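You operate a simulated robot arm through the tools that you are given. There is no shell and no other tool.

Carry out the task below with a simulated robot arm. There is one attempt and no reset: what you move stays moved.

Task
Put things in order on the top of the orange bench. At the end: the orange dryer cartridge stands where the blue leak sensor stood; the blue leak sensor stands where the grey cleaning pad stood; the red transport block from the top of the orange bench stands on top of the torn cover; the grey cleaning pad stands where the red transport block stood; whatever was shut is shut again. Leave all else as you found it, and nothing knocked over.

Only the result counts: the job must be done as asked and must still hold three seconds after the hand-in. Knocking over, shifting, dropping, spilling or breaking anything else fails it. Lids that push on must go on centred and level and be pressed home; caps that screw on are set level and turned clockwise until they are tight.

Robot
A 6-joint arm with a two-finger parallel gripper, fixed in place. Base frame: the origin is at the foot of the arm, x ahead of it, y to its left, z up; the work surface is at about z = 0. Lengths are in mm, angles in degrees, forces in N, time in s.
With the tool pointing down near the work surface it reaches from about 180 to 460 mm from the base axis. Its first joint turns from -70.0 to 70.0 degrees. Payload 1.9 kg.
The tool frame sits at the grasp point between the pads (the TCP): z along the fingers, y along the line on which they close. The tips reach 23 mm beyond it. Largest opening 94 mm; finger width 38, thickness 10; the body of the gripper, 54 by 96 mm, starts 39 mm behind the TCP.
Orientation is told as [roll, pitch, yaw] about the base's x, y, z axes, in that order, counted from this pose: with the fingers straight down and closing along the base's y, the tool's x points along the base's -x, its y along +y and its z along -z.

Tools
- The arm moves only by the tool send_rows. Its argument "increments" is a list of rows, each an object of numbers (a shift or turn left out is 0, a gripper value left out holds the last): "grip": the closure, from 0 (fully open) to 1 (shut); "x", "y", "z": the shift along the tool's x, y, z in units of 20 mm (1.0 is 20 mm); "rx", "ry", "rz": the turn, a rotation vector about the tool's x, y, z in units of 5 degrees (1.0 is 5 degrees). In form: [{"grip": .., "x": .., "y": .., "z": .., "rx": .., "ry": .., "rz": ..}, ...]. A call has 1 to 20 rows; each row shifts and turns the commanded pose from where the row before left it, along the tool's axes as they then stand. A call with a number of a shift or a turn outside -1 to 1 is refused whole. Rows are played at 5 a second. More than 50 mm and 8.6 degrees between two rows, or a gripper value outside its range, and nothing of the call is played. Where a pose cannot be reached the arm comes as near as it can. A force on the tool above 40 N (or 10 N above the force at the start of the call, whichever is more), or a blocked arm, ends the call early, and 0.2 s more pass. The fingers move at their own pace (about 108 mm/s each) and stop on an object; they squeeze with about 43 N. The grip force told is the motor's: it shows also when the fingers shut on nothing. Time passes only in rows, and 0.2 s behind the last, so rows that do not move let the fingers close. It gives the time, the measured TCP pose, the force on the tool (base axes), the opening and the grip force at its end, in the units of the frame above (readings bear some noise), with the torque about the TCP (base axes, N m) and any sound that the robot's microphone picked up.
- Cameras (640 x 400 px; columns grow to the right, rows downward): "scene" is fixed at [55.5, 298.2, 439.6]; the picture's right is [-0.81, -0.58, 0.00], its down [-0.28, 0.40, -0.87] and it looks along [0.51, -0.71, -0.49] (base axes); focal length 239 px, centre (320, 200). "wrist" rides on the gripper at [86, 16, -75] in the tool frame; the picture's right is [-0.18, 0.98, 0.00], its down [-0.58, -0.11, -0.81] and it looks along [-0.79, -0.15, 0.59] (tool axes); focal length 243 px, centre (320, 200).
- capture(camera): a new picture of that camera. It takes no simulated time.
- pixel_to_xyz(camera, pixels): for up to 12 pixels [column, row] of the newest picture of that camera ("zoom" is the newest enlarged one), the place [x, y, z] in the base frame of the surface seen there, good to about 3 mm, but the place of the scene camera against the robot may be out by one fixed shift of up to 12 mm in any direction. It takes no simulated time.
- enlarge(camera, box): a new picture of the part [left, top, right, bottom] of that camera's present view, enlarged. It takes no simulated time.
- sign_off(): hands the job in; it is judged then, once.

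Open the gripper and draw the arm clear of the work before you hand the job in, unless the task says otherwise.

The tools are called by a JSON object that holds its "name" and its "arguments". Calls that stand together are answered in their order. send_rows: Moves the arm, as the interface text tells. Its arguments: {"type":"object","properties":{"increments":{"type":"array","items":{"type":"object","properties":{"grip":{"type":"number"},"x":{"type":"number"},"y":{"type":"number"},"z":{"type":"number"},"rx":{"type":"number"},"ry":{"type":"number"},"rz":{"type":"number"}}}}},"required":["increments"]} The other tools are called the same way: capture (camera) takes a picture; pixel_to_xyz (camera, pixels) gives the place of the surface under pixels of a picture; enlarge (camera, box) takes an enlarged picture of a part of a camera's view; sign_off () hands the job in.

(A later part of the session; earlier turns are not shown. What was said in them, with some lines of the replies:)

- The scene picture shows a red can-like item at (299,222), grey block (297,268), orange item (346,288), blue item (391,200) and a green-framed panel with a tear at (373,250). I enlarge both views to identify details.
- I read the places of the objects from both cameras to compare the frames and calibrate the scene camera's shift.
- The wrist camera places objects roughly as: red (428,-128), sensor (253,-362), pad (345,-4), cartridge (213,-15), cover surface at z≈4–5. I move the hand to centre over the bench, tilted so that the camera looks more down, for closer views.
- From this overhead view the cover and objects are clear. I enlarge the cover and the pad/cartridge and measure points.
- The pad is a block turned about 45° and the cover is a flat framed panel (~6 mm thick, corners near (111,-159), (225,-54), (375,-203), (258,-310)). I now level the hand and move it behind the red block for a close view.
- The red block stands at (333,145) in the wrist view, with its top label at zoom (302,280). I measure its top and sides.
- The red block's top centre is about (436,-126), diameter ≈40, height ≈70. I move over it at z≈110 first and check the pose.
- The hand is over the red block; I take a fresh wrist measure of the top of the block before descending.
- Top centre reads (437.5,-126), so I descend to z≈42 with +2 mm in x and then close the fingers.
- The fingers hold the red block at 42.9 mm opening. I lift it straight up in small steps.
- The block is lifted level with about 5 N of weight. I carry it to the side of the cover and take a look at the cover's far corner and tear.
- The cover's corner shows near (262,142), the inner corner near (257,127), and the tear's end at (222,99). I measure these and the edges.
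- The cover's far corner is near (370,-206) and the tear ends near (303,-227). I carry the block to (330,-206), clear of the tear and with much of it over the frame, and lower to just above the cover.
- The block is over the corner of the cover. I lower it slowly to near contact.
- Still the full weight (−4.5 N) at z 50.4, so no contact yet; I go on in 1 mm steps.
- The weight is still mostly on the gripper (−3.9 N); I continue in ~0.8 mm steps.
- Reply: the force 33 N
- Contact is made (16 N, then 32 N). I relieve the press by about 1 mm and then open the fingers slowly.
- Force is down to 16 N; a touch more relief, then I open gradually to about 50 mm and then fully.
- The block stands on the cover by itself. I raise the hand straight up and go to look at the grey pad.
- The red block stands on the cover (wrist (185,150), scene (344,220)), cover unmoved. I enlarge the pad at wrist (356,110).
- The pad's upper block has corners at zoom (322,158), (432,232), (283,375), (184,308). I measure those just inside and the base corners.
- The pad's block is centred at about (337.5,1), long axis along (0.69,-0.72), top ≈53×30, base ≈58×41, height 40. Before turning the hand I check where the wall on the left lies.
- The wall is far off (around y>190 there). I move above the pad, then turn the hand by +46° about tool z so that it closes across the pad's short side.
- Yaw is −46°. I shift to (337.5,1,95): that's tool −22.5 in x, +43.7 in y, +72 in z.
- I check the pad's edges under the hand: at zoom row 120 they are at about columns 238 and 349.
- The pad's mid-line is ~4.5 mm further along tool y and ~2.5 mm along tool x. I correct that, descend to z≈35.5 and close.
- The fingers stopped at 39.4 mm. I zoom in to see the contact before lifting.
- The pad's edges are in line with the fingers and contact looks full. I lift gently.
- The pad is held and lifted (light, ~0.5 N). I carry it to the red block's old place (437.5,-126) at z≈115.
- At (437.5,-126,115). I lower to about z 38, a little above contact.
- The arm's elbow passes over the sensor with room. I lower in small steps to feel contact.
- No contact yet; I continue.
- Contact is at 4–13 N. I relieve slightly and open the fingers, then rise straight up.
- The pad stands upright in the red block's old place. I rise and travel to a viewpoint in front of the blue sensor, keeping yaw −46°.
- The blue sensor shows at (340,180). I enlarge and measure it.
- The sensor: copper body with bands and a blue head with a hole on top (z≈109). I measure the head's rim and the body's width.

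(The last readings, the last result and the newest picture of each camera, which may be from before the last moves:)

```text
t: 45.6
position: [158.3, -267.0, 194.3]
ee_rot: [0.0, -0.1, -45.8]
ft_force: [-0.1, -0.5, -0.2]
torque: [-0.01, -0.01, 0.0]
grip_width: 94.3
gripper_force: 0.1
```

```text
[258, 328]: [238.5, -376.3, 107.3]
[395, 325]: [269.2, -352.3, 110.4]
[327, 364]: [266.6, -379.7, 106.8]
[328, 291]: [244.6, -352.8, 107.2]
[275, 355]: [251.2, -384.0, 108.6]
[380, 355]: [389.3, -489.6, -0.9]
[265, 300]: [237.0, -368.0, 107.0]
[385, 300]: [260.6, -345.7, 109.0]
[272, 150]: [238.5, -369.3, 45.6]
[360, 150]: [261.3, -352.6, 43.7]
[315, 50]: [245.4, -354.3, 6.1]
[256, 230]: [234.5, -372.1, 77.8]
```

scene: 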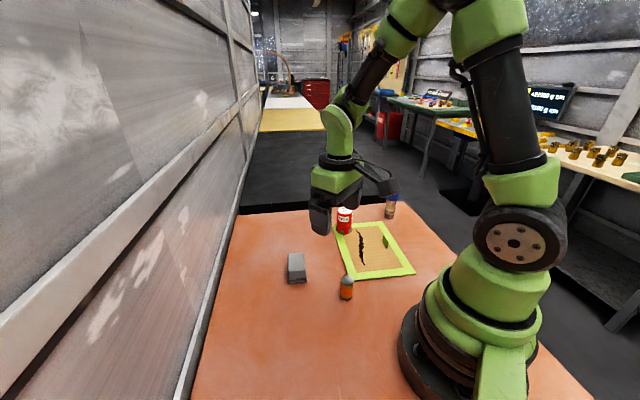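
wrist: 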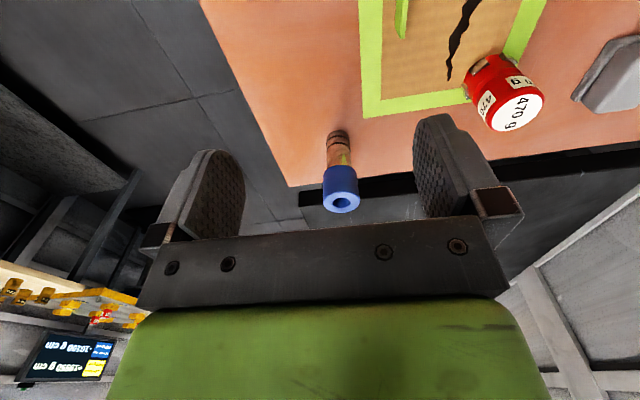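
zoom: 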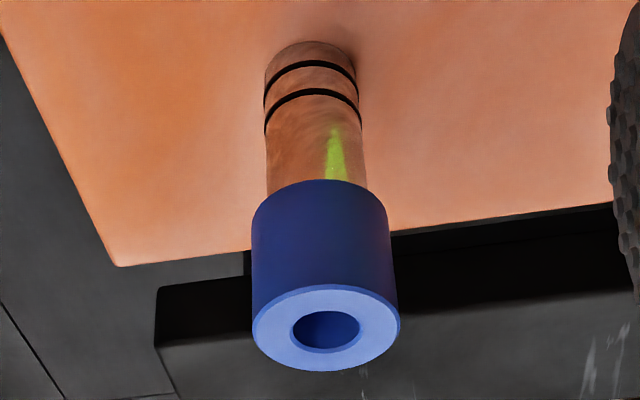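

The head's centre is about (254.5,-365.5), diameter ≈38, spanning z≈65–109; body ≈28 mm wide beneath. I move above it at z≈150 and check alignment.

{"name": "send_rows", "arguments": {"increments": [{"x": -1}, {"x": -1}, {"x": -1}, {"x": -1}, {"x": -1}, {"x": -1, "z": 0.5}, {"x": -0.9, "z": 0.7}, {"z": 1}, {}]}}

{"name": "enlarge", "arguments": {"camera": "wrist", "box": [160, 50, 520, 275]}}

{"name": "capture", "arguments": {"camera": "scene"}}

```text
t: 47.6
position: [255.1, -365.2, 152.7]
ee_rot: [0.1, 0.1, -46.0]
ft_force: [1.0, 0.0, -0.1]
torque: [-0.02, 0.0, 0.02]
grip_width: 93.7
gripper_force: 0.0
```

```text
1.78 times, centred on (340, 162) of wrist
```

zoom: 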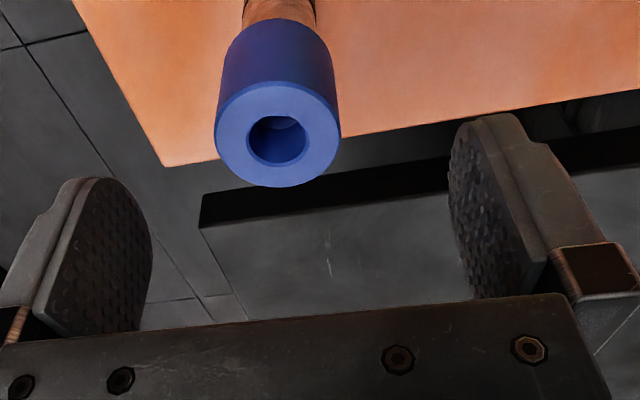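

```text
taken
```

scene: 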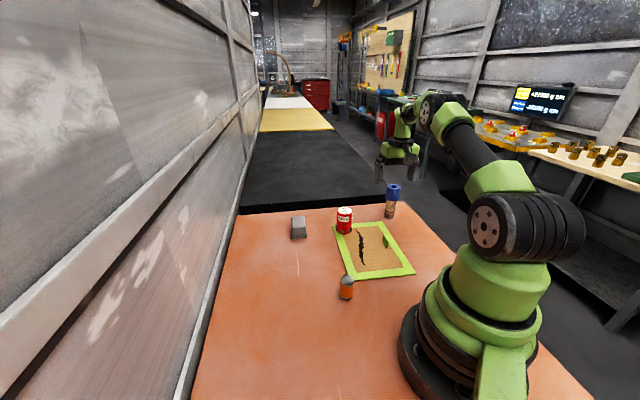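

The head is in view at zoom (277,133). I measure its rim once more from here.

{"name": "enlarge", "arguments": {"camera": "wrist", "box": [160, 50, 520, 275]}}

{"name": "pixel_to_xyz", "arguments": {"camera": "zoom", "pixels": [[221, 133], [335, 133], [277, 182], [277, 87], [237, 170], [318, 165], [237, 100], [318, 100], [277, 40], [275, 8]]}}

```text
1.78 times, centred on (340, 162) of wrist
```

zoom: 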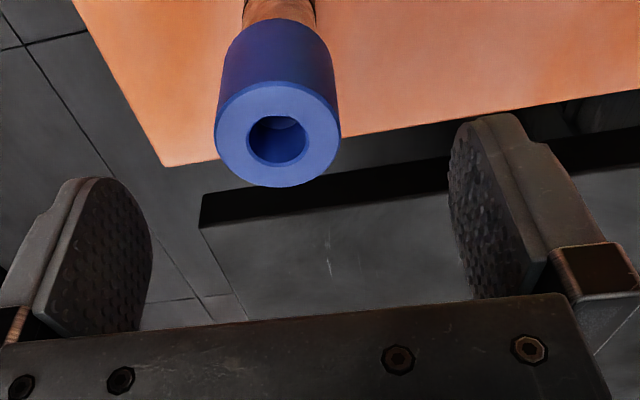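

```text
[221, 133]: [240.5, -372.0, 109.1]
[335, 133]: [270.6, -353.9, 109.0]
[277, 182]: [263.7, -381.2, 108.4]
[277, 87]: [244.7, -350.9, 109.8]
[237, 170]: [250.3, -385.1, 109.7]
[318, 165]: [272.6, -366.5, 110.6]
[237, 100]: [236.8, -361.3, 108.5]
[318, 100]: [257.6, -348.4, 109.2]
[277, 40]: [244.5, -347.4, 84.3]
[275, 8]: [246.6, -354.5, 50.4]
```

Head centre (254.6,-365) matches the TCP. I descend to z≈82 and close gently.

{"name": "send_rows", "arguments": {"increments": [{"z": 0.8}, {"z": 0.8}, {"z": 0.8}, {"z": 0.7}, {"z": 0.43}, {}, {"grip": 0.4}, {"grip": 0.55}, {"grip": 0.65}, {"grip": 1}, {}, {}]}}

{"name": "capture", "arguments": {"camera": "wrist"}}

{"name": "enlarge", "arguments": {"camera": "scene", "box": [340, 140, 460, 230]}}

```text
t: 50.2
position: [256.1, -364.7, 79.5]
ee_rot: [0.0, -0.1, -45.9]
ft_force: [1.1, -1.2, 0.0]
torque: [-0.05, 0.01, -0.01]
grip_width: 41.1
gripper_force: 43.1
```

```text
taken
```

wrist: 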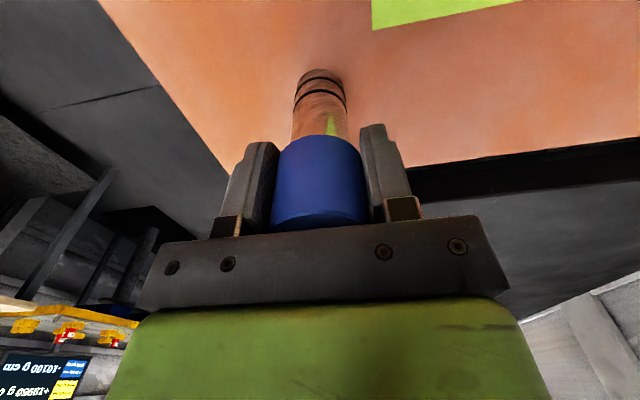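

```text
4.44 times, centred on (400, 185) of scene
```

zoom: 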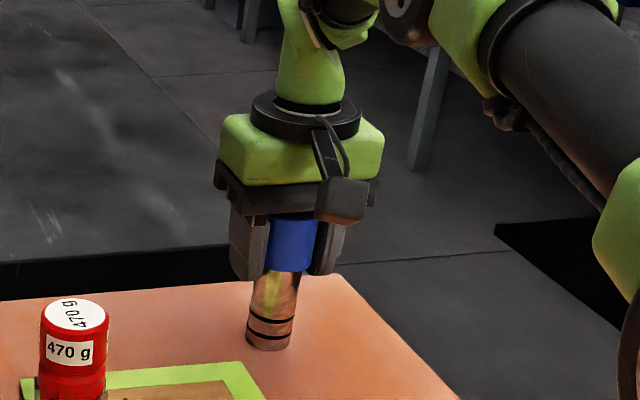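

The head is gripped (41.1 mm). I lift a little and check whether the whole sensor comes along.

{"name": "send_rows", "arguments": {"increments": [{"z": -0.1}, {"z": -0.2}, {"z": -0.4}, {}]}}

{"name": "enlarge", "arguments": {"camera": "wrist", "box": [220, 40, 440, 240]}}

{"name": "enlarge", "arguments": {"camera": "scene", "box": [340, 140, 460, 230]}}

```text
t: 51.2
position: [255.3, -365.9, 93.9]
ee_rot: [0.0, -0.2, -45.9]
ft_force: [-0.8, 0.0, -2.5]
torque: [-0.01, -0.01, -0.01]
grip_width: 40.7
gripper_force: 42.2
```

```text
2.00 times, centred on (330, 140) of wrist
```

zoom: 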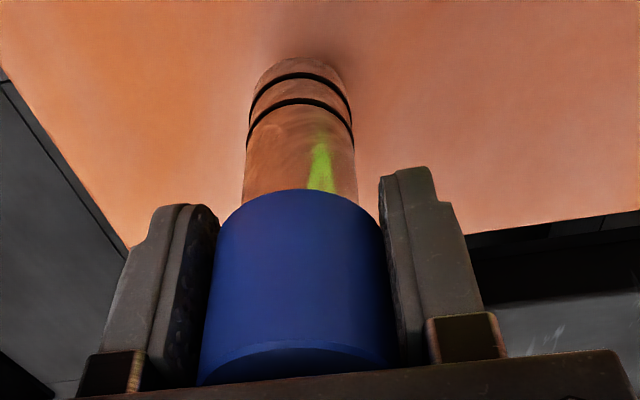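

```text
4.44 times, centred on (400, 185) of scene
```

zoom: 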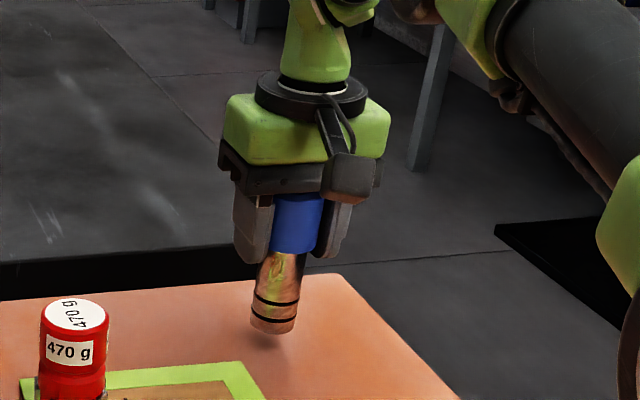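

The whole sensor comes up upright (~2.5 N). I lift to about z 190 and carry it toward the pad's old place (338.5,3.7), passing well above the red block.

{"name": "send_rows", "arguments": {"increments": [{"z": -0.8}, {"z": -1}, {"z": -1}, {"z": -1}, {"z": -1, "x": 0.3, "y": 0.5}, {"x": 0.65, "y": 1}, {"x": 0.65, "y": 1}, {"x": 0.65, "y": 1}, {"x": 0.65, "y": 1}, {"x": 0.65, "y": 1}, {"x": 0.65, "y": 1}, {"x": 0.65, "y": 1}, {"x": 0.65, "y": 1}, {"x": 0.65, "y": 1}, {"x": 0.65, "y": 1}, {}]}}

{"name": "capture", "arguments": {"camera": "wrist"}}

```text
t: 54.6
position: [311.0, -120.8, 188.2]
ee_rot: [0.0, -0.1, -46.0]
ft_force: [-0.3, 0.4, -2.7]
torque: [0.02, -0.01, -0.02]
grip_width: 41.1
gripper_force: 42.9
```

```text
taken
```

wrist: 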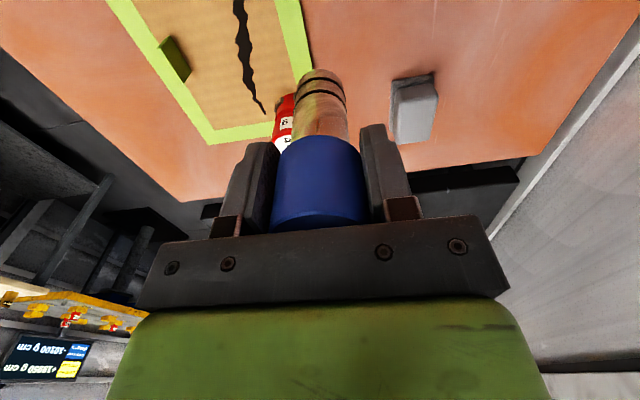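

Holding well; I go on to (338.5,3.7) and then lower to about z 100.

{"name": "send_rows", "arguments": {"increments": [{"x": 0.66, "y": 1}, {"x": 0.66, "y": 1}, {"x": 0.66, "y": 1}, {"x": 0.66, "y": 1}, {"x": 0.66, "y": 1}, {"x": 0.22, "y": 0.32}, {}, {"z": 1}, {"z": 1}, {"z": 1}, {"z": 1}, {"z": 0.6}, {}]}}

{"name": "enlarge", "arguments": {"camera": "scene", "box": [230, 170, 410, 305]}}

```text
t: 57.4
position: [339.9, 3.2, 98.4]
ee_rot: [-0.1, -0.1, -45.9]
ft_force: [-0.4, 1.0, -1.7]
torque: [-0.01, -0.02, 0.0]
grip_width: 40.9
gripper_force: 43.0
```

```text
2.96 times, centred on (320, 238) of scene
```

zoom: 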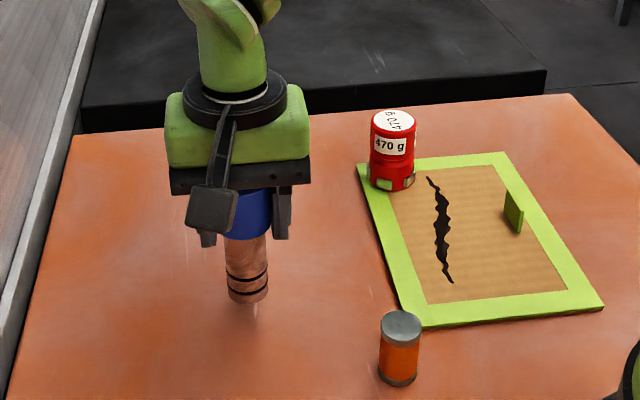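

The sensor is over the pad's old spot. I lower to about z 84, then step down gently.

{"name": "send_rows", "arguments": {"increments": [{"z": 0.4}, {"z": 0.3}, {}]}}

{"name": "send_rows", "arguments": {"increments": [{"z": 0.05}, {}]}}

{"name": "send_rows", "arguments": {"increments": [{"z": 0.04}, {}]}}

```text
t: 58.2
position: [341.1, 3.1, 84.5]
ee_rot: [0.0, -0.1, -45.9]
ft_force: [0.1, -0.4, -1.5]
torque: [-0.01, 0.02, -0.01]
grip_width: 41.1
gripper_force: 42.5
```

```text
t: 58.8
position: [339.3, 2.5, 85.2]
ee_rot: [0.1, -0.2, -45.9]
ft_force: [0.1, 0.2, -2.6]
torque: [0.01, 0.02, 0.02]
grip_width: 40.9
gripper_force: 42.4
```

```text
t: 59.4
position: [340.2, 2.9, 84.1]
ee_rot: [0.0, -0.1, -45.8]
ft_force: [0.9, 0.1, -2.3]
torque: [0.01, 0.01, -0.03]
grip_width: 40.8
gripper_force: 43.8
```

No contact yet (−2.3 N); I continue in ~0.8 mm steps.

{"name": "send_rows", "arguments": {"increments": [{"z": 0.04}, {}]}}

{"name": "send_rows", "arguments": {"increments": [{"z": 0.04}, {}]}}

```text
t: 60.0
position: [339.4, 3.1, 83.7]
ee_rot: [0.0, -0.2, -46.0]
ft_force: [-0.1, 0.1, -2.8]
torque: [0.01, 0.0, -0.01]
grip_width: 40.9
gripper_force: 43.1
```

```text
t: 60.6
position: [339.4, 2.1, 81.9]
ee_rot: [0.0, -0.1, -45.8]
ft_force: [0.1, 0.3, -2.6]
torque: [-0.01, 0.02, -0.01]
grip_width: 40.9
gripper_force: 42.8
```

Still free-hanging; two more small steps.

{"name": "send_rows", "arguments": {"increments": [{"z": 0.04}, {}]}}

{"name": "send_rows", "arguments": {"increments": [{"z": 0.03}, {}]}}

```text
t: 61.2
position: [339.3, 2.6, 80.5]
ee_rot: [0.0, -0.1, -45.9]
ft_force: [-0.2, -0.3, -2.6]
torque: [0.0, 0.0, 0.01]
grip_width: 40.9
gripper_force: 42.9
```

```text
t: 61.8
position: [338.6, 2.7, 80.5]
ee_rot: [0.0, -0.1, -45.8]
ft_force: [0.5, 0.1, -1.2]
torque: [-0.03, -0.03, 0.02]
grip_width: 41.1
gripper_force: 43.4
```

The force is starting to change (−1.2 N); one more small step.

{"name": "send_rows", "arguments": {"increments": [{"z": 0.03}, {}]}}

```text
t: 62.4
position: [339.8, 2.6, 79.2]
ee_rot: [0.0, -0.1, -46.0]
ft_force: [-3.3, -2.2, 7.1]
torque: [-0.16, 0.33, 0.03]
grip_width: 40.9
gripper_force: 43.0
```

Contact at ~7 N. I relieve a hair, open the fingers and rise straight up clear of the head.

{"name": "send_rows", "arguments": {"increments": [{"z": -0.015}, {}, {"grip": 0.54}, {"grip": 0.5}, {"grip": 0.3}, {"grip": 0.0}, {}, {}]}}

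{"name": "capture", "arguments": {"camera": "wrist"}}

{"name": "enlarge", "arguments": {"camera": "scene", "box": [230, 170, 410, 305]}}

```text
t: 64.2
position: [337.8, 2.6, 80.2]
ee_rot: [0.1, -0.2, -45.9]
ft_force: [-0.6, 0.7, 0.8]
torque: [-0.03, 0.04, 0.0]
grip_width: 93.8
gripper_force: 0.1
```

```text
taken
```

wrist: 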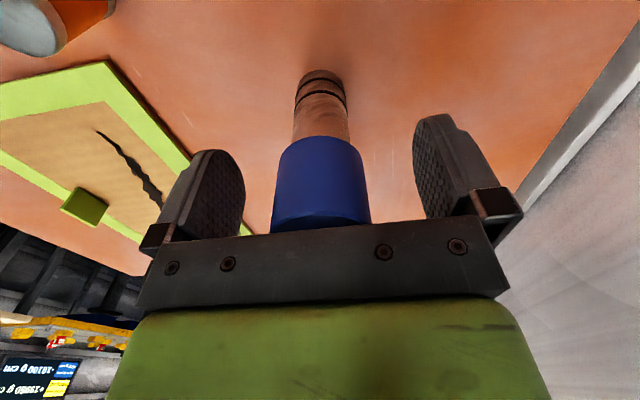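

```text
2.96 times, centred on (320, 238) of scene
```

zoom: 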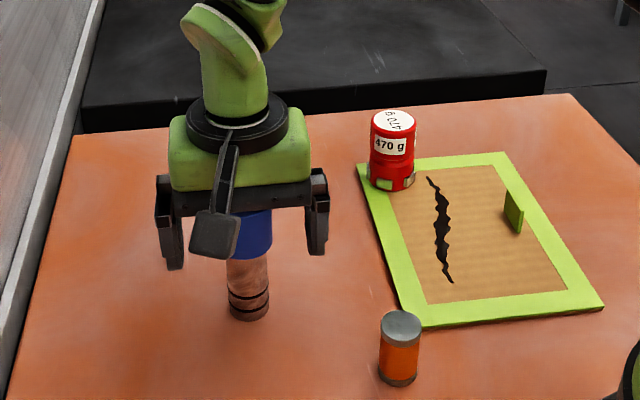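

The sensor stands upright by itself. I rise to z≈200 and move to a side viewpoint for the cartridge, turning to yaw −90°.

{"name": "send_rows", "arguments": {"increments": [{"z": -0.5}, {"z": -1}, {"z": -1}, {"z": -1}, {"z": -1}, {"z": -1}, {"z": -0.5, "x": 0.8, "y": -0.3}, {"x": 0.8, "y": -0.32, "rz": 1}, {"rz": 1}, {"rz": 1}, {"rz": 1}, {"rz": 1}, {"rz": 1}, {"rz": 1}, {"rz": 1}, {"rz": 0.8}, {}]}}

{"name": "capture", "arguments": {"camera": "wrist"}}

```text
t: 67.8
position: [307.6, 17.7, 199.8]
ee_rot: [0.1, 0.0, -90.0]
ft_force: [-0.7, 0.4, 0.2]
torque: [0.03, 0.0, 0.02]
grip_width: 93.9
gripper_force: 0.0
```

```text
taken
```

wrist: 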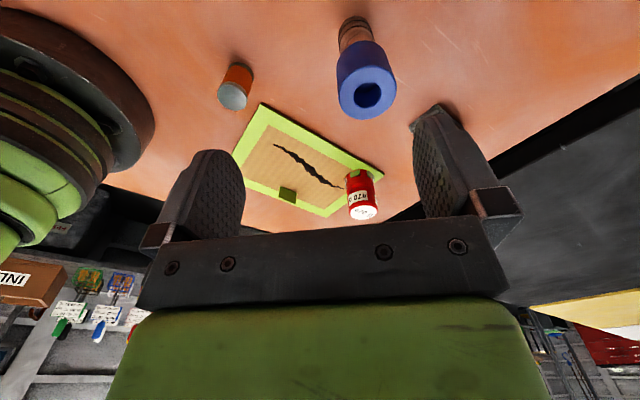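

All looks upright: sensor (365,75), red (360,195). At yaw −90° tool x is base +y and tool y is base +x; I move to (213,70,185) to face the cartridge.

{"name": "send_rows", "arguments": {"increments": [{"x": 0.6, "y": -1}, {"x": 0.6, "y": -1}, {"x": 0.6, "y": -1}, {"x": 0.5, "y": -1}, {"x": 0.3, "y": -0.73, "z": 0.7}, {}]}}

{"name": "capture", "arguments": {"camera": "wrist"}}

{"name": "enlarge", "arguments": {"camera": "wrist", "box": [260, 80, 400, 200]}}

```text
t: 69.2
position: [213.3, 70.1, 186.4]
ee_rot: [0.1, 0.0, -89.9]
ft_force: [0.0, -0.1, 1.4]
torque: [-0.02, 0.0, 0.0]
grip_width: 93.8
gripper_force: 0.1
```

```text
taken
```

wrist: 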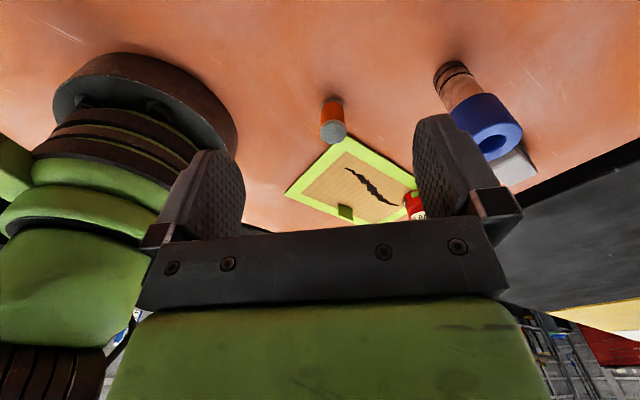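

```text
3.33 times, centred on (330, 140) of wrist
```

zoom: 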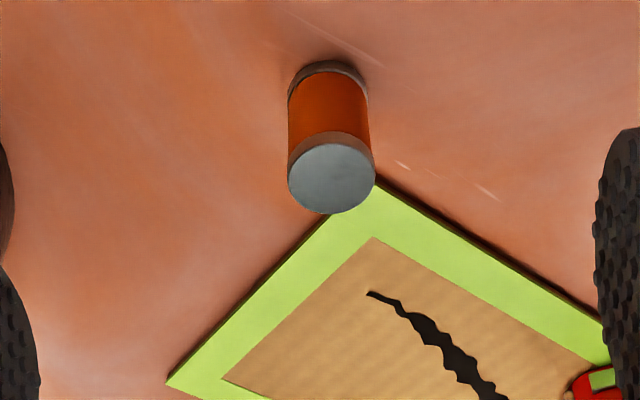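

The cartridge's top disc is at zoom (332,178). I measure its rim and height.

{"name": "pixel_to_xyz", "arguments": {"camera": "zoom", "pixels": [[332, 178], [293, 178], [371, 178], [332, 148], [332, 208], [328, 68], [328, 100], [292, 100], [364, 100]]}}

```text
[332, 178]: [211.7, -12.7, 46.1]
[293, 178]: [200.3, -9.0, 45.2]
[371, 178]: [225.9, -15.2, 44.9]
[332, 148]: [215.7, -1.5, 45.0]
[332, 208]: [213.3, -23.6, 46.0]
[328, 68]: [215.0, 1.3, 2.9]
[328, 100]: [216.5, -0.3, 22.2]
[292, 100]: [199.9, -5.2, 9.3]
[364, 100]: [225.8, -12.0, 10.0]
```

The cartridge is centred at about (213,-12.7), diameter ≈27, height 46. I check how far the robot's own foot reaches before descending with the fingers along x.

{"name": "pixel_to_xyz", "arguments": {"camera": "wrist", "pixels": [[225, 110], [234, 130], [160, 75], [100, 100], [180, 150], [150, 180]]}}

```text
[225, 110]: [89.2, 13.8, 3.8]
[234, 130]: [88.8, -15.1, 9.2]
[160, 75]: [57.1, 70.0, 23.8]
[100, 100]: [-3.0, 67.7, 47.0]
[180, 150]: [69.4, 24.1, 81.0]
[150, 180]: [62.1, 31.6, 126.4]
```

The foot ends at x≈90, so there is room. I part-close to about 60 mm and move over the cartridge to z≈90.

{"name": "send_rows", "arguments": {"increments": [{"x": -1, "grip": 0.3}, {"x": -1}, {"x": -1}, {"x": -1, "z": 0.8}, {"x": -0.14, "z": 1}, {"z": 1}, {"z": 1}, {"z": 1}, {}]}}

{"name": "enlarge", "arguments": {"camera": "wrist", "box": [160, 30, 520, 255]}}

{"name": "pixel_to_xyz", "arguments": {"camera": "zoom", "pixels": [[284, 60], [284, 90], [250, 80], [320, 80]]}}

```text
t: 71.2
position: [213.9, -13.7, 90.6]
ee_rot: [0.2, 0.0, -90.1]
ft_force: [-1.0, 0.6, 0.0]
torque: [-0.01, -0.01, 0.02]
grip_width: 65.7
gripper_force: 0.1
```

```text
1.78 times, centred on (340, 142) of wrist
```

zoom: 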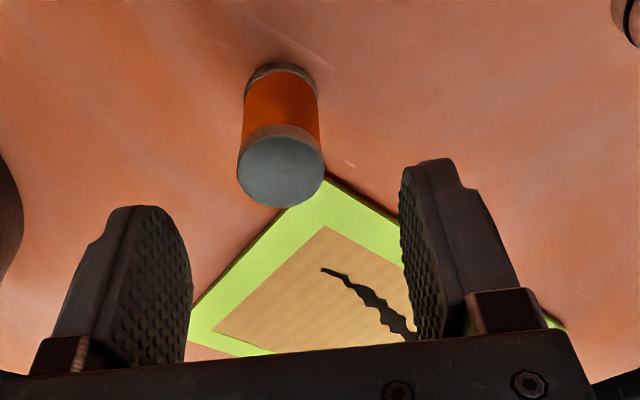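

```text
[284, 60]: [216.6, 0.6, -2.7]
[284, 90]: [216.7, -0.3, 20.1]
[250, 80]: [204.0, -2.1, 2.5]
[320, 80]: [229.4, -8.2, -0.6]
```

I measure the top disc's rim from here for a last centring check.

{"name": "pixel_to_xyz", "arguments": {"camera": "zoom", "pixels": [[242, 170], [320, 170], [281, 140], [281, 203], [281, 172]]}}

```text
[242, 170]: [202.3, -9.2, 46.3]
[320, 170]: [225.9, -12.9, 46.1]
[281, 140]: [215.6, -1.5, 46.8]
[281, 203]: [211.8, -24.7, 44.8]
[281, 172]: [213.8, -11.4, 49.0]
```

Centre (214,-12.3): aligned. I descend to z≈30 and close.

{"name": "send_rows", "arguments": {"increments": [{"x": 0.05, "z": 0.8}, {"z": 0.8}, {"z": 0.8}, {"z": 0.4}, {"z": 0.2}, {}, {"grip": 0.5}, {"grip": 0.65}, {"grip": 0.75}, {"grip": 1}, {}, {}]}}

{"name": "capture", "arguments": {"camera": "wrist"}}

```text
t: 73.8
position: [213.4, -12.4, 30.5]
ee_rot: [0.0, -0.1, -89.9]
ft_force: [0.4, 0.0, -0.1]
torque: [0.0, 0.01, -0.01]
grip_width: 27.7
gripper_force: 43.0
```

```text
taken
```

wrist: 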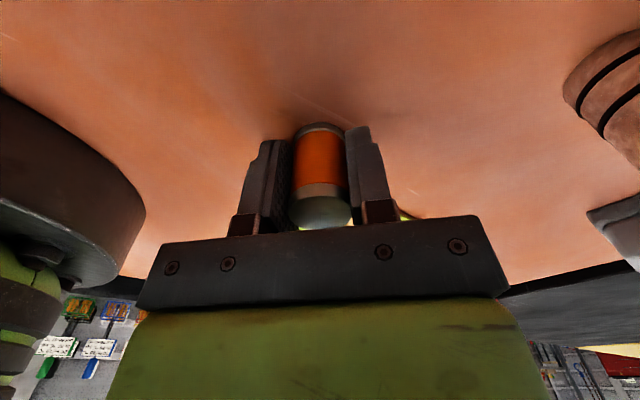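

The cartridge is gripped at 27.7 mm. I lift it straight up to about z 150.

{"name": "send_rows", "arguments": {"increments": [{"z": -0.1}, {"z": -0.3}, {"z": -0.6}, {"z": -1}, {"z": -1}, {"z": -1}, {"z": -1}, {"z": -1}, {}]}}

{"name": "capture", "arguments": {"camera": "wrist"}}

```text
t: 75.8
position: [212.8, -14.2, 148.8]
ee_rot: [0.1, 0.0, -89.8]
ft_force: [0.6, 0.7, 0.1]
torque: [0.01, -0.04, 0.02]
grip_width: 27.4
gripper_force: 42.9
```

```text
taken
```

wrist: 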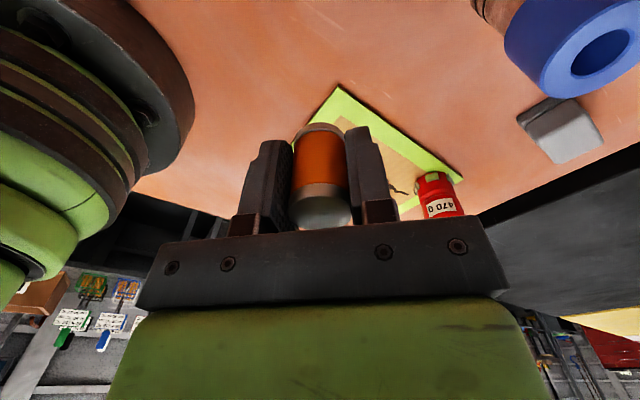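

The cartridge is held and all else stands. I carry it over the cover to the sensor's old place (254.6,-365) at z≈150.

{"name": "send_rows", "arguments": {"increments": [{"x": -1, "y": 0.12}, {"x": -1, "y": 0.12}, {"x": -1, "y": 0.12}, {"x": -1, "y": 0.12}, {"x": -1, "y": 0.12}, {"x": -1, "y": 0.12}, {"x": -1, "y": 0.12}, {"x": -1, "y": 0.12}, {"x": -1, "y": 0.12}, {"x": -1, "y": 0.12}, {"x": -1, "y": 0.12}, {"x": -1, "y": 0.12}, {"x": -1, "y": 0.12}, {"x": -1, "y": 0.12}, {"x": -1, "y": 0.12}, {"x": -1, "y": 0.12}, {"x": -1, "y": 0.12}, {"x": -0.6, "y": 0.02}, {}]}}

{"name": "capture", "arguments": {"camera": "wrist"}}

{"name": "capture", "arguments": {"camera": "scene"}}

```text
t: 79.8
position: [256.7, -363.3, 150.7]
ee_rot: [0.1, 0.1, -89.9]
ft_force: [-1.1, 0.7, -0.8]
torque: [0.0, 0.04, 0.02]
grip_width: 27.6
gripper_force: 42.8
```

```text
taken
```

wrist: 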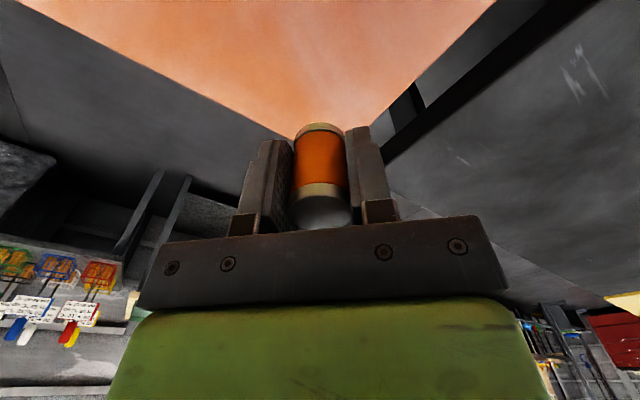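

```text
taken
```

scene: 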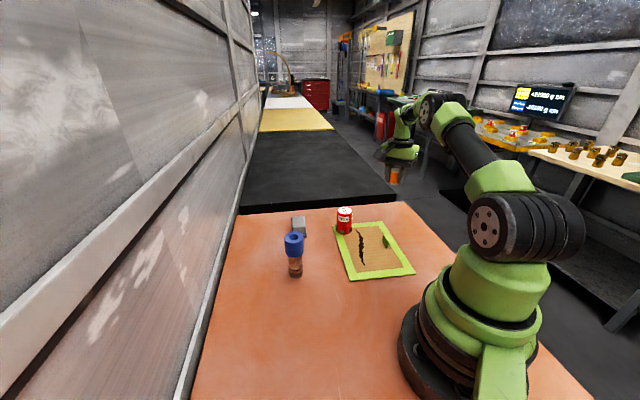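

Near the spot; with a small correction I lower to about z 36.

{"name": "send_rows", "arguments": {"increments": [{"x": -0.06, "y": -0.06, "z": 1}, {"z": 1}, {"z": 1}, {"z": 1}, {"z": 1}, {"z": 0.5}, {"z": 0.2}, {}]}}

{"name": "capture", "arguments": {"camera": "wrist"}}

{"name": "enlarge", "arguments": {"camera": "scene", "box": [340, 150, 460, 240]}}

```text
t: 81.6
position: [254.6, -365.8, 35.5]
ee_rot: [0.2, 0.0, -89.8]
ft_force: [-0.1, 0.4, -0.6]
torque: [-0.02, -0.04, 0.02]
grip_width: 27.6
gripper_force: 42.8
```

```text
taken
```

wrist: 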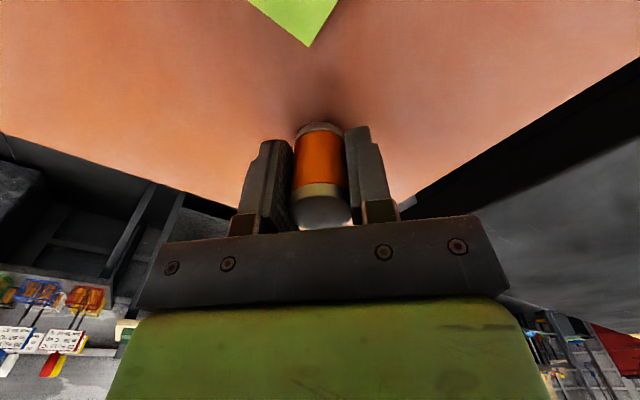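

```text
4.44 times, centred on (400, 195) of scene
```

zoom: 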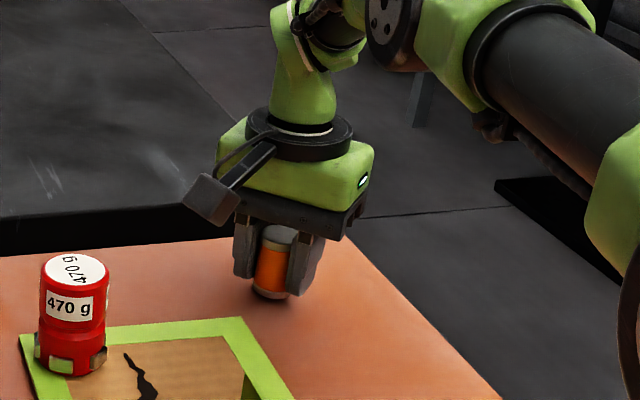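

At (254.6,-365.8,35.5). I step down gently to contact.

{"name": "send_rows", "arguments": {"increments": [{"z": 0.1}, {"z": 0.05}, {}]}}

{"name": "send_rows", "arguments": {"increments": [{"z": 0.04}, {}]}}

{"name": "send_rows", "arguments": {"increments": [{"z": 0.03}, {}]}}

```text
t: 82.4
position: [253.7, -366.4, 33.0]
ee_rot: [0.0, 0.0, -89.9]
ft_force: [0.0, 0.4, -1.4]
torque: [0.02, 0.01, -0.02]
grip_width: 27.5
gripper_force: 42.8
```

```text
t: 83.0
position: [254.1, -365.1, 30.7]
ee_rot: [0.1, 0.1, -89.9]
ft_force: [1.1, 0.0, -1.2]
torque: [0.02, 0.01, -0.03]
grip_width: 27.4
gripper_force: 43.2
```

```text
t: 83.6
position: [253.4, -365.5, 31.8]
ee_rot: [0.1, -0.1, -89.9]
ft_force: [0.7, 0.1, 0.0]
torque: [-0.02, 0.02, -0.01]
grip_width: 27.5
gripper_force: 42.5
```

Near contact; another small step.

{"name": "send_rows", "arguments": {"increments": [{"z": 0.03}, {}]}}

```text
t: 84.2
position: [255.0, -364.9, 30.6]
ee_rot: [0.1, -0.1, -89.9]
ft_force: [0.1, -0.5, -1.0]
torque: [-0.03, -0.01, 0.0]
grip_width: 27.5
gripper_force: 42.8
```

Force is still about −1 N, so I step again.

{"name": "send_rows", "arguments": {"increments": [{"z": 0.03}, {}]}}

```text
t: 84.8
position: [254.5, -364.9, 29.1]
ee_rot: [0.1, 0.0, -89.9]
ft_force: [1.2, -1.1, -1.6]
torque: [0.0, 0.0, 0.0]
grip_width: 27.5
gripper_force: 42.9
```

Still no contact force; one more step.

{"name": "send_rows", "arguments": {"increments": [{"z": 0.03}, {}]}}

```text
t: 85.4
position: [255.0, -364.6, 30.3]
ee_rot: [0.1, 0.0, -89.9]
ft_force: [0.8, 0.3, 3.7]
torque: [0.02, 0.0, 0.0]
grip_width: 27.3
gripper_force: 42.8
```

Contact (3.7 N). I open the fingers gradually and then rise straight up.

{"name": "send_rows", "arguments": {"increments": [{}, {"grip": 0.68}, {"grip": 0.62}, {"grip": 0.4}, {"grip": 0.2}, {"grip": 0}, {}, {}, {"z": -0.3}, {"z": -0.7}, {"z": -1}, {"z": -1}, {"z": -1}, {"z": -1}, {}]}}

{"name": "capture", "arguments": {"camera": "wrist"}}

{"name": "enlarge", "arguments": {"camera": "scene", "box": [340, 150, 460, 240]}}

```text
t: 88.6
position: [254.9, -368.4, 130.2]
ee_rot: [0.2, -0.1, -89.9]
ft_force: [-0.4, 1.1, 0.0]
torque: [0.01, 0.05, -0.02]
grip_width: 93.9
gripper_force: 0.1
```

```text
taken
```

wrist: 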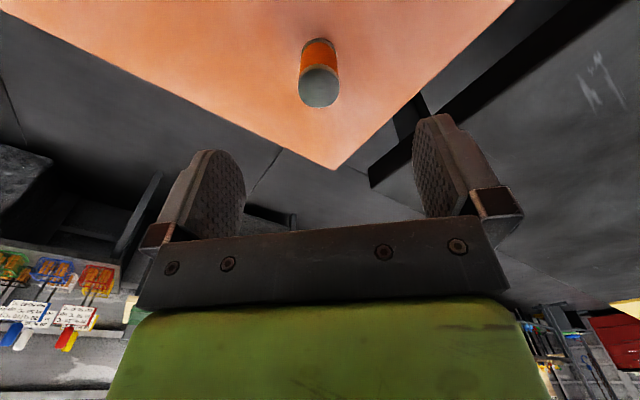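

```text
4.44 times, centred on (400, 195) of scene
```

zoom: 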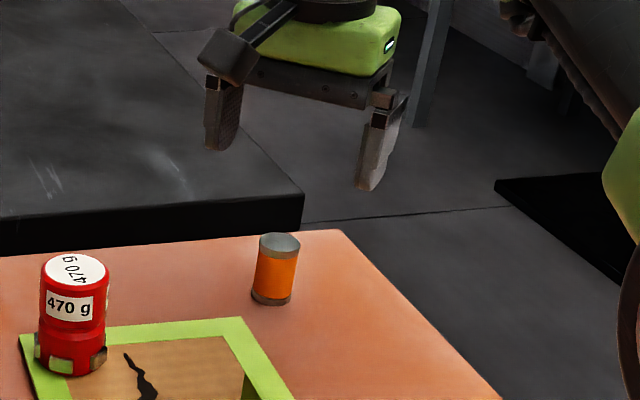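

The cartridge stands upright. I raise the arm and draw back to a viewpoint over the bench to check everything.

{"name": "send_rows", "arguments": {"increments": [{"z": -1}, {"z": -1}, {"z": -1}, {"z": -1}, {"z": -1}, {"z": -1}, {"z": -1}, {"z": -1}, {"z": -1, "rz": -1}, {"z": -1, "rz": -1}, {"rz": -1}, {"rz": -1}, {"rz": -1}, {"rz": -1}, {"rz": -1}, {"rz": -1}, {"rz": -1}, {}]}}

{"name": "capture", "arguments": {"camera": "scene"}}

```text
t: 91.8
position: [262.7, -304.9, 334.8]
ee_rot: [0.1, 0.3, -56.1]
ft_force: [17.1, -5.5, -6.2]
torque: [-0.15, 1.25, -1.21]
grip_width: 93.9
gripper_force: 0.1
out of reach, approached as far as the arm can: row 6, 7, 8, 9, 10, 11
stopped in row 16: the force on the tool passed its limit at 79 N (the readings are from after the stop); the commanded pose is now the measured one
```

```text
taken
```

scene: 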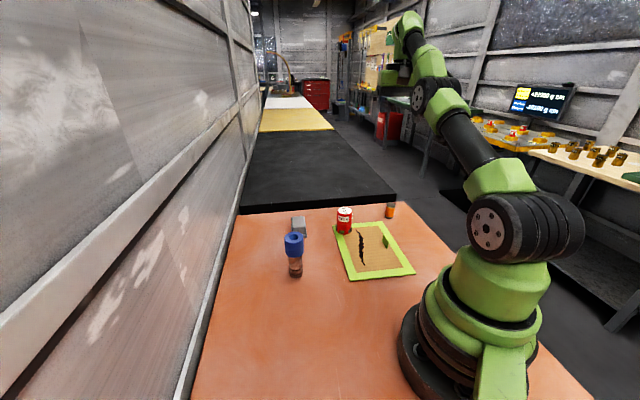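

The high outward pose was out of reach and the hand touched a limit (17 N residual, nothing on the bench touched). I back off downward gently.

{"name": "send_rows", "arguments": {"increments": [{"z": 0.5}, {"z": 0.5}, {"z": 1}, {}]}}

{"name": "capture", "arguments": {"camera": "wrist"}}

```text
t: 92.8
position: [263.0, -304.5, 333.3]
ee_rot: [0.0, 0.4, -56.0]
ft_force: [25.0, 0.4, -3.0]
torque: [-0.23, 2.35, -2.27]
grip_width: 94.0
gripper_force: 0.0
out of reach, approached as far as the arm can: row 1, 2, 3
```

```text
taken
```

wrist: 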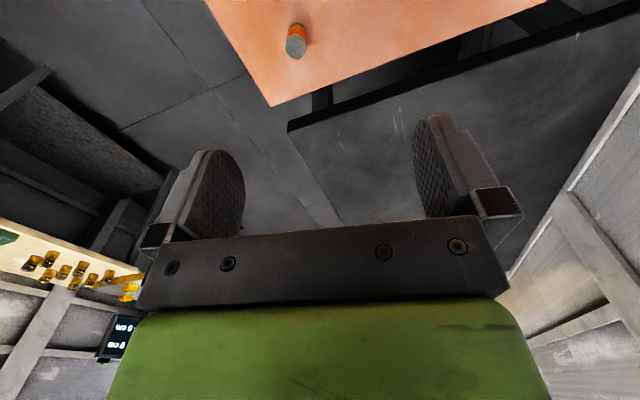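

The torque shows that the camera bracket leans on the forearm (contact about +90 mm in y, +94 mm up). I turn back toward yaw −90° to free it.

{"name": "send_rows", "arguments": {"increments": [{"rz": 0.6}, {"rz": 0.8}, {"rz": 1}, {"rz": 1}, {}]}}

```text
t: 94.0
position: [264.3, -303.8, 334.9]
ee_rot: [0.1, 0.3, -72.9]
ft_force: [0.5, -1.1, 1.0]
torque: [0.0, 0.01, 0.02]
grip_width: 94.0
gripper_force: 0.1
```

Free again (≈0 N). Now I descend a bit toward z≈275.

{"name": "send_rows", "arguments": {"increments": [{"z": 0.5}, {"z": 1}, {"z": 1}, {}]}}

```text
t: 95.0
position: [263.5, -304.3, 332.1]
ee_rot: [-0.1, 0.6, -72.8]
ft_force: [-0.6, -0.9, 0.2]
torque: [-0.02, 0.0, -0.02]
grip_width: 93.9
gripper_force: 0.0
out of reach, approached as far as the arm can: row 1, 2, 3
```

Straight down isn't solved from this stretched pose, so I draw the hand inward toward the base instead.

{"name": "send_rows", "arguments": {"increments": [{"x": 0.5, "y": -0.2}, {"x": 0.9, "y": -0.4}, {"x": 0.9, "y": -0.4}, {}]}}

```text
t: 96.0
position: [264.7, -303.7, 334.1]
ee_rot: [0.0, 0.3, -72.9]
ft_force: [0.0, 0.5, -0.5]
torque: [0.01, 0.0, 0.02]
grip_width: 94.1
gripper_force: 0.0
out of reach, approached as far as the arm can: row 1, 2, 3
```

The solver seems stuck at the fully stretched arm. I command a point out and down (along the reach boundary, still >150 mm above the bench), where I know the arm can go.

{"name": "send_rows", "arguments": {"increments": [{"x": -0.85, "y": 0.38, "z": 0.56}, {"x": -0.85, "y": 0.38, "z": 0.56}, {"x": -0.85, "y": 0.38, "z": 0.56}, {"x": -0.85, "y": 0.38, "z": 0.56}, {}]}}

```text
t: 97.2
position: [285.0, -307.3, 305.3]
ee_rot: [0.1, 0.1, -72.8]
ft_force: [0.4, 0.3, -0.1]
torque: [0.0, -0.02, 0.0]
grip_width: 94.2
gripper_force: 0.1
out of reach, approached as far as the arm can: row 1, 2, 3, 4
```

It moves along the boundary (now (285,-307,305)). I continue downward.

{"name": "send_rows", "arguments": {"increments": [{"z": 1}, {"z": 1}, {}]}}

```text
t: 98.0
position: [285.6, -307.6, 266.3]
ee_rot: [0.1, 0.3, -72.9]
ft_force: [-0.1, -0.3, 0.1]
torque: [-0.02, -0.01, 0.0]
grip_width: 93.8
gripper_force: 0.0
```

Free again. I draw inward to about (200,-200,270).

{"name": "send_rows", "arguments": {"increments": [{"x": 0.8, "y": -0.3}, {"x": 0.8, "y": -0.3}, {"x": 0.8, "y": -0.3}, {"x": 0.8, "y": -0.3}, {"x": 0.8, "y": -0.3}, {"x": 0.8, "y": -0.3}, {"x": 0.8, "y": -0.3}, {"x": 0.75, "y": -0.4}, {}]}}

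```text
t: 100.0
position: [198.9, -201.5, 267.2]
ee_rot: [0.0, 0.3, -72.9]
ft_force: [0.3, 0.6, 0.2]
torque: [0.03, -0.01, 0.04]
grip_width: 93.9
gripper_force: 0.0
```

The arm is clear and free. I take final pictures to verify.

{"name": "capture", "arguments": {"camera": "scene"}}

{"name": "enlarge", "arguments": {"camera": "scene", "box": [220, 170, 440, 310]}}

{"name": "capture", "arguments": {"camera": "wrist"}}

```text
taken
```

scene: 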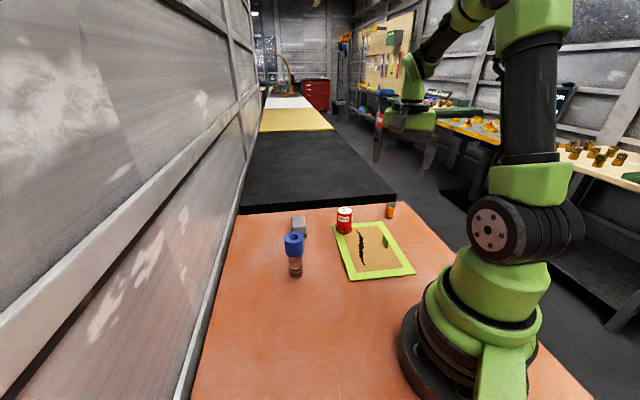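

```text
2.86 times, centred on (330, 240) of scene
```

zoom: 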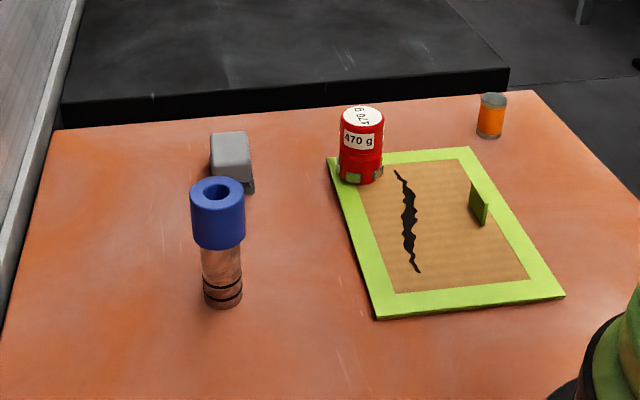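

```text
taken
```

wrist: 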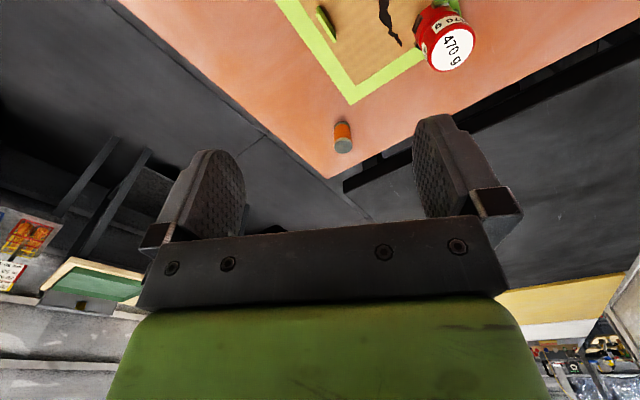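

All four pieces stand upright in their new places. In the zoom, the pad is at (232,165), the sensor base at (222,297), the cartridge at (490,117), and the red block on the cover at (361,145). The cover's corners are where they were at the start. The gripper is open and the arm is clear, so I hand the job in.

{"name": "sign_off", "arguments": {}}

```text
The job is handed in.
```

I finished the task and handed it in. The last pictures show all four pieces standing upright where you asked:

| Piece | Now stands | Position (x, y in mm) |
|---|---|---|
| Orange dryer cartridge | Where the blue leak sensor stood | about (254.6, -365) |
| Blue leak sensor | Where the grey cleaning pad stood | about (339, 2.6) |
| Grey cleaning pad | Where the red transport block stood | about (438, -126) |
| Red transport block | On the torn cover | about (331, -206) |

- **Cover:** I put the red block at the cover's far corner, clear of the tear and the tab and partly over the green frame. The cover's corners had not moved.
- **Shut items:** I opened nothing, so there was nothing to shut again.
- **Arm contact:** While drawing back after the last placement, the arm ran to the end of its reach. The camera bracket then pressed against the forearm, and the force on the tool reached 79 N. I freed it. This was high above the bench and touched nothing on it.

The gripper was open and the arm clear of the work at hand-in.
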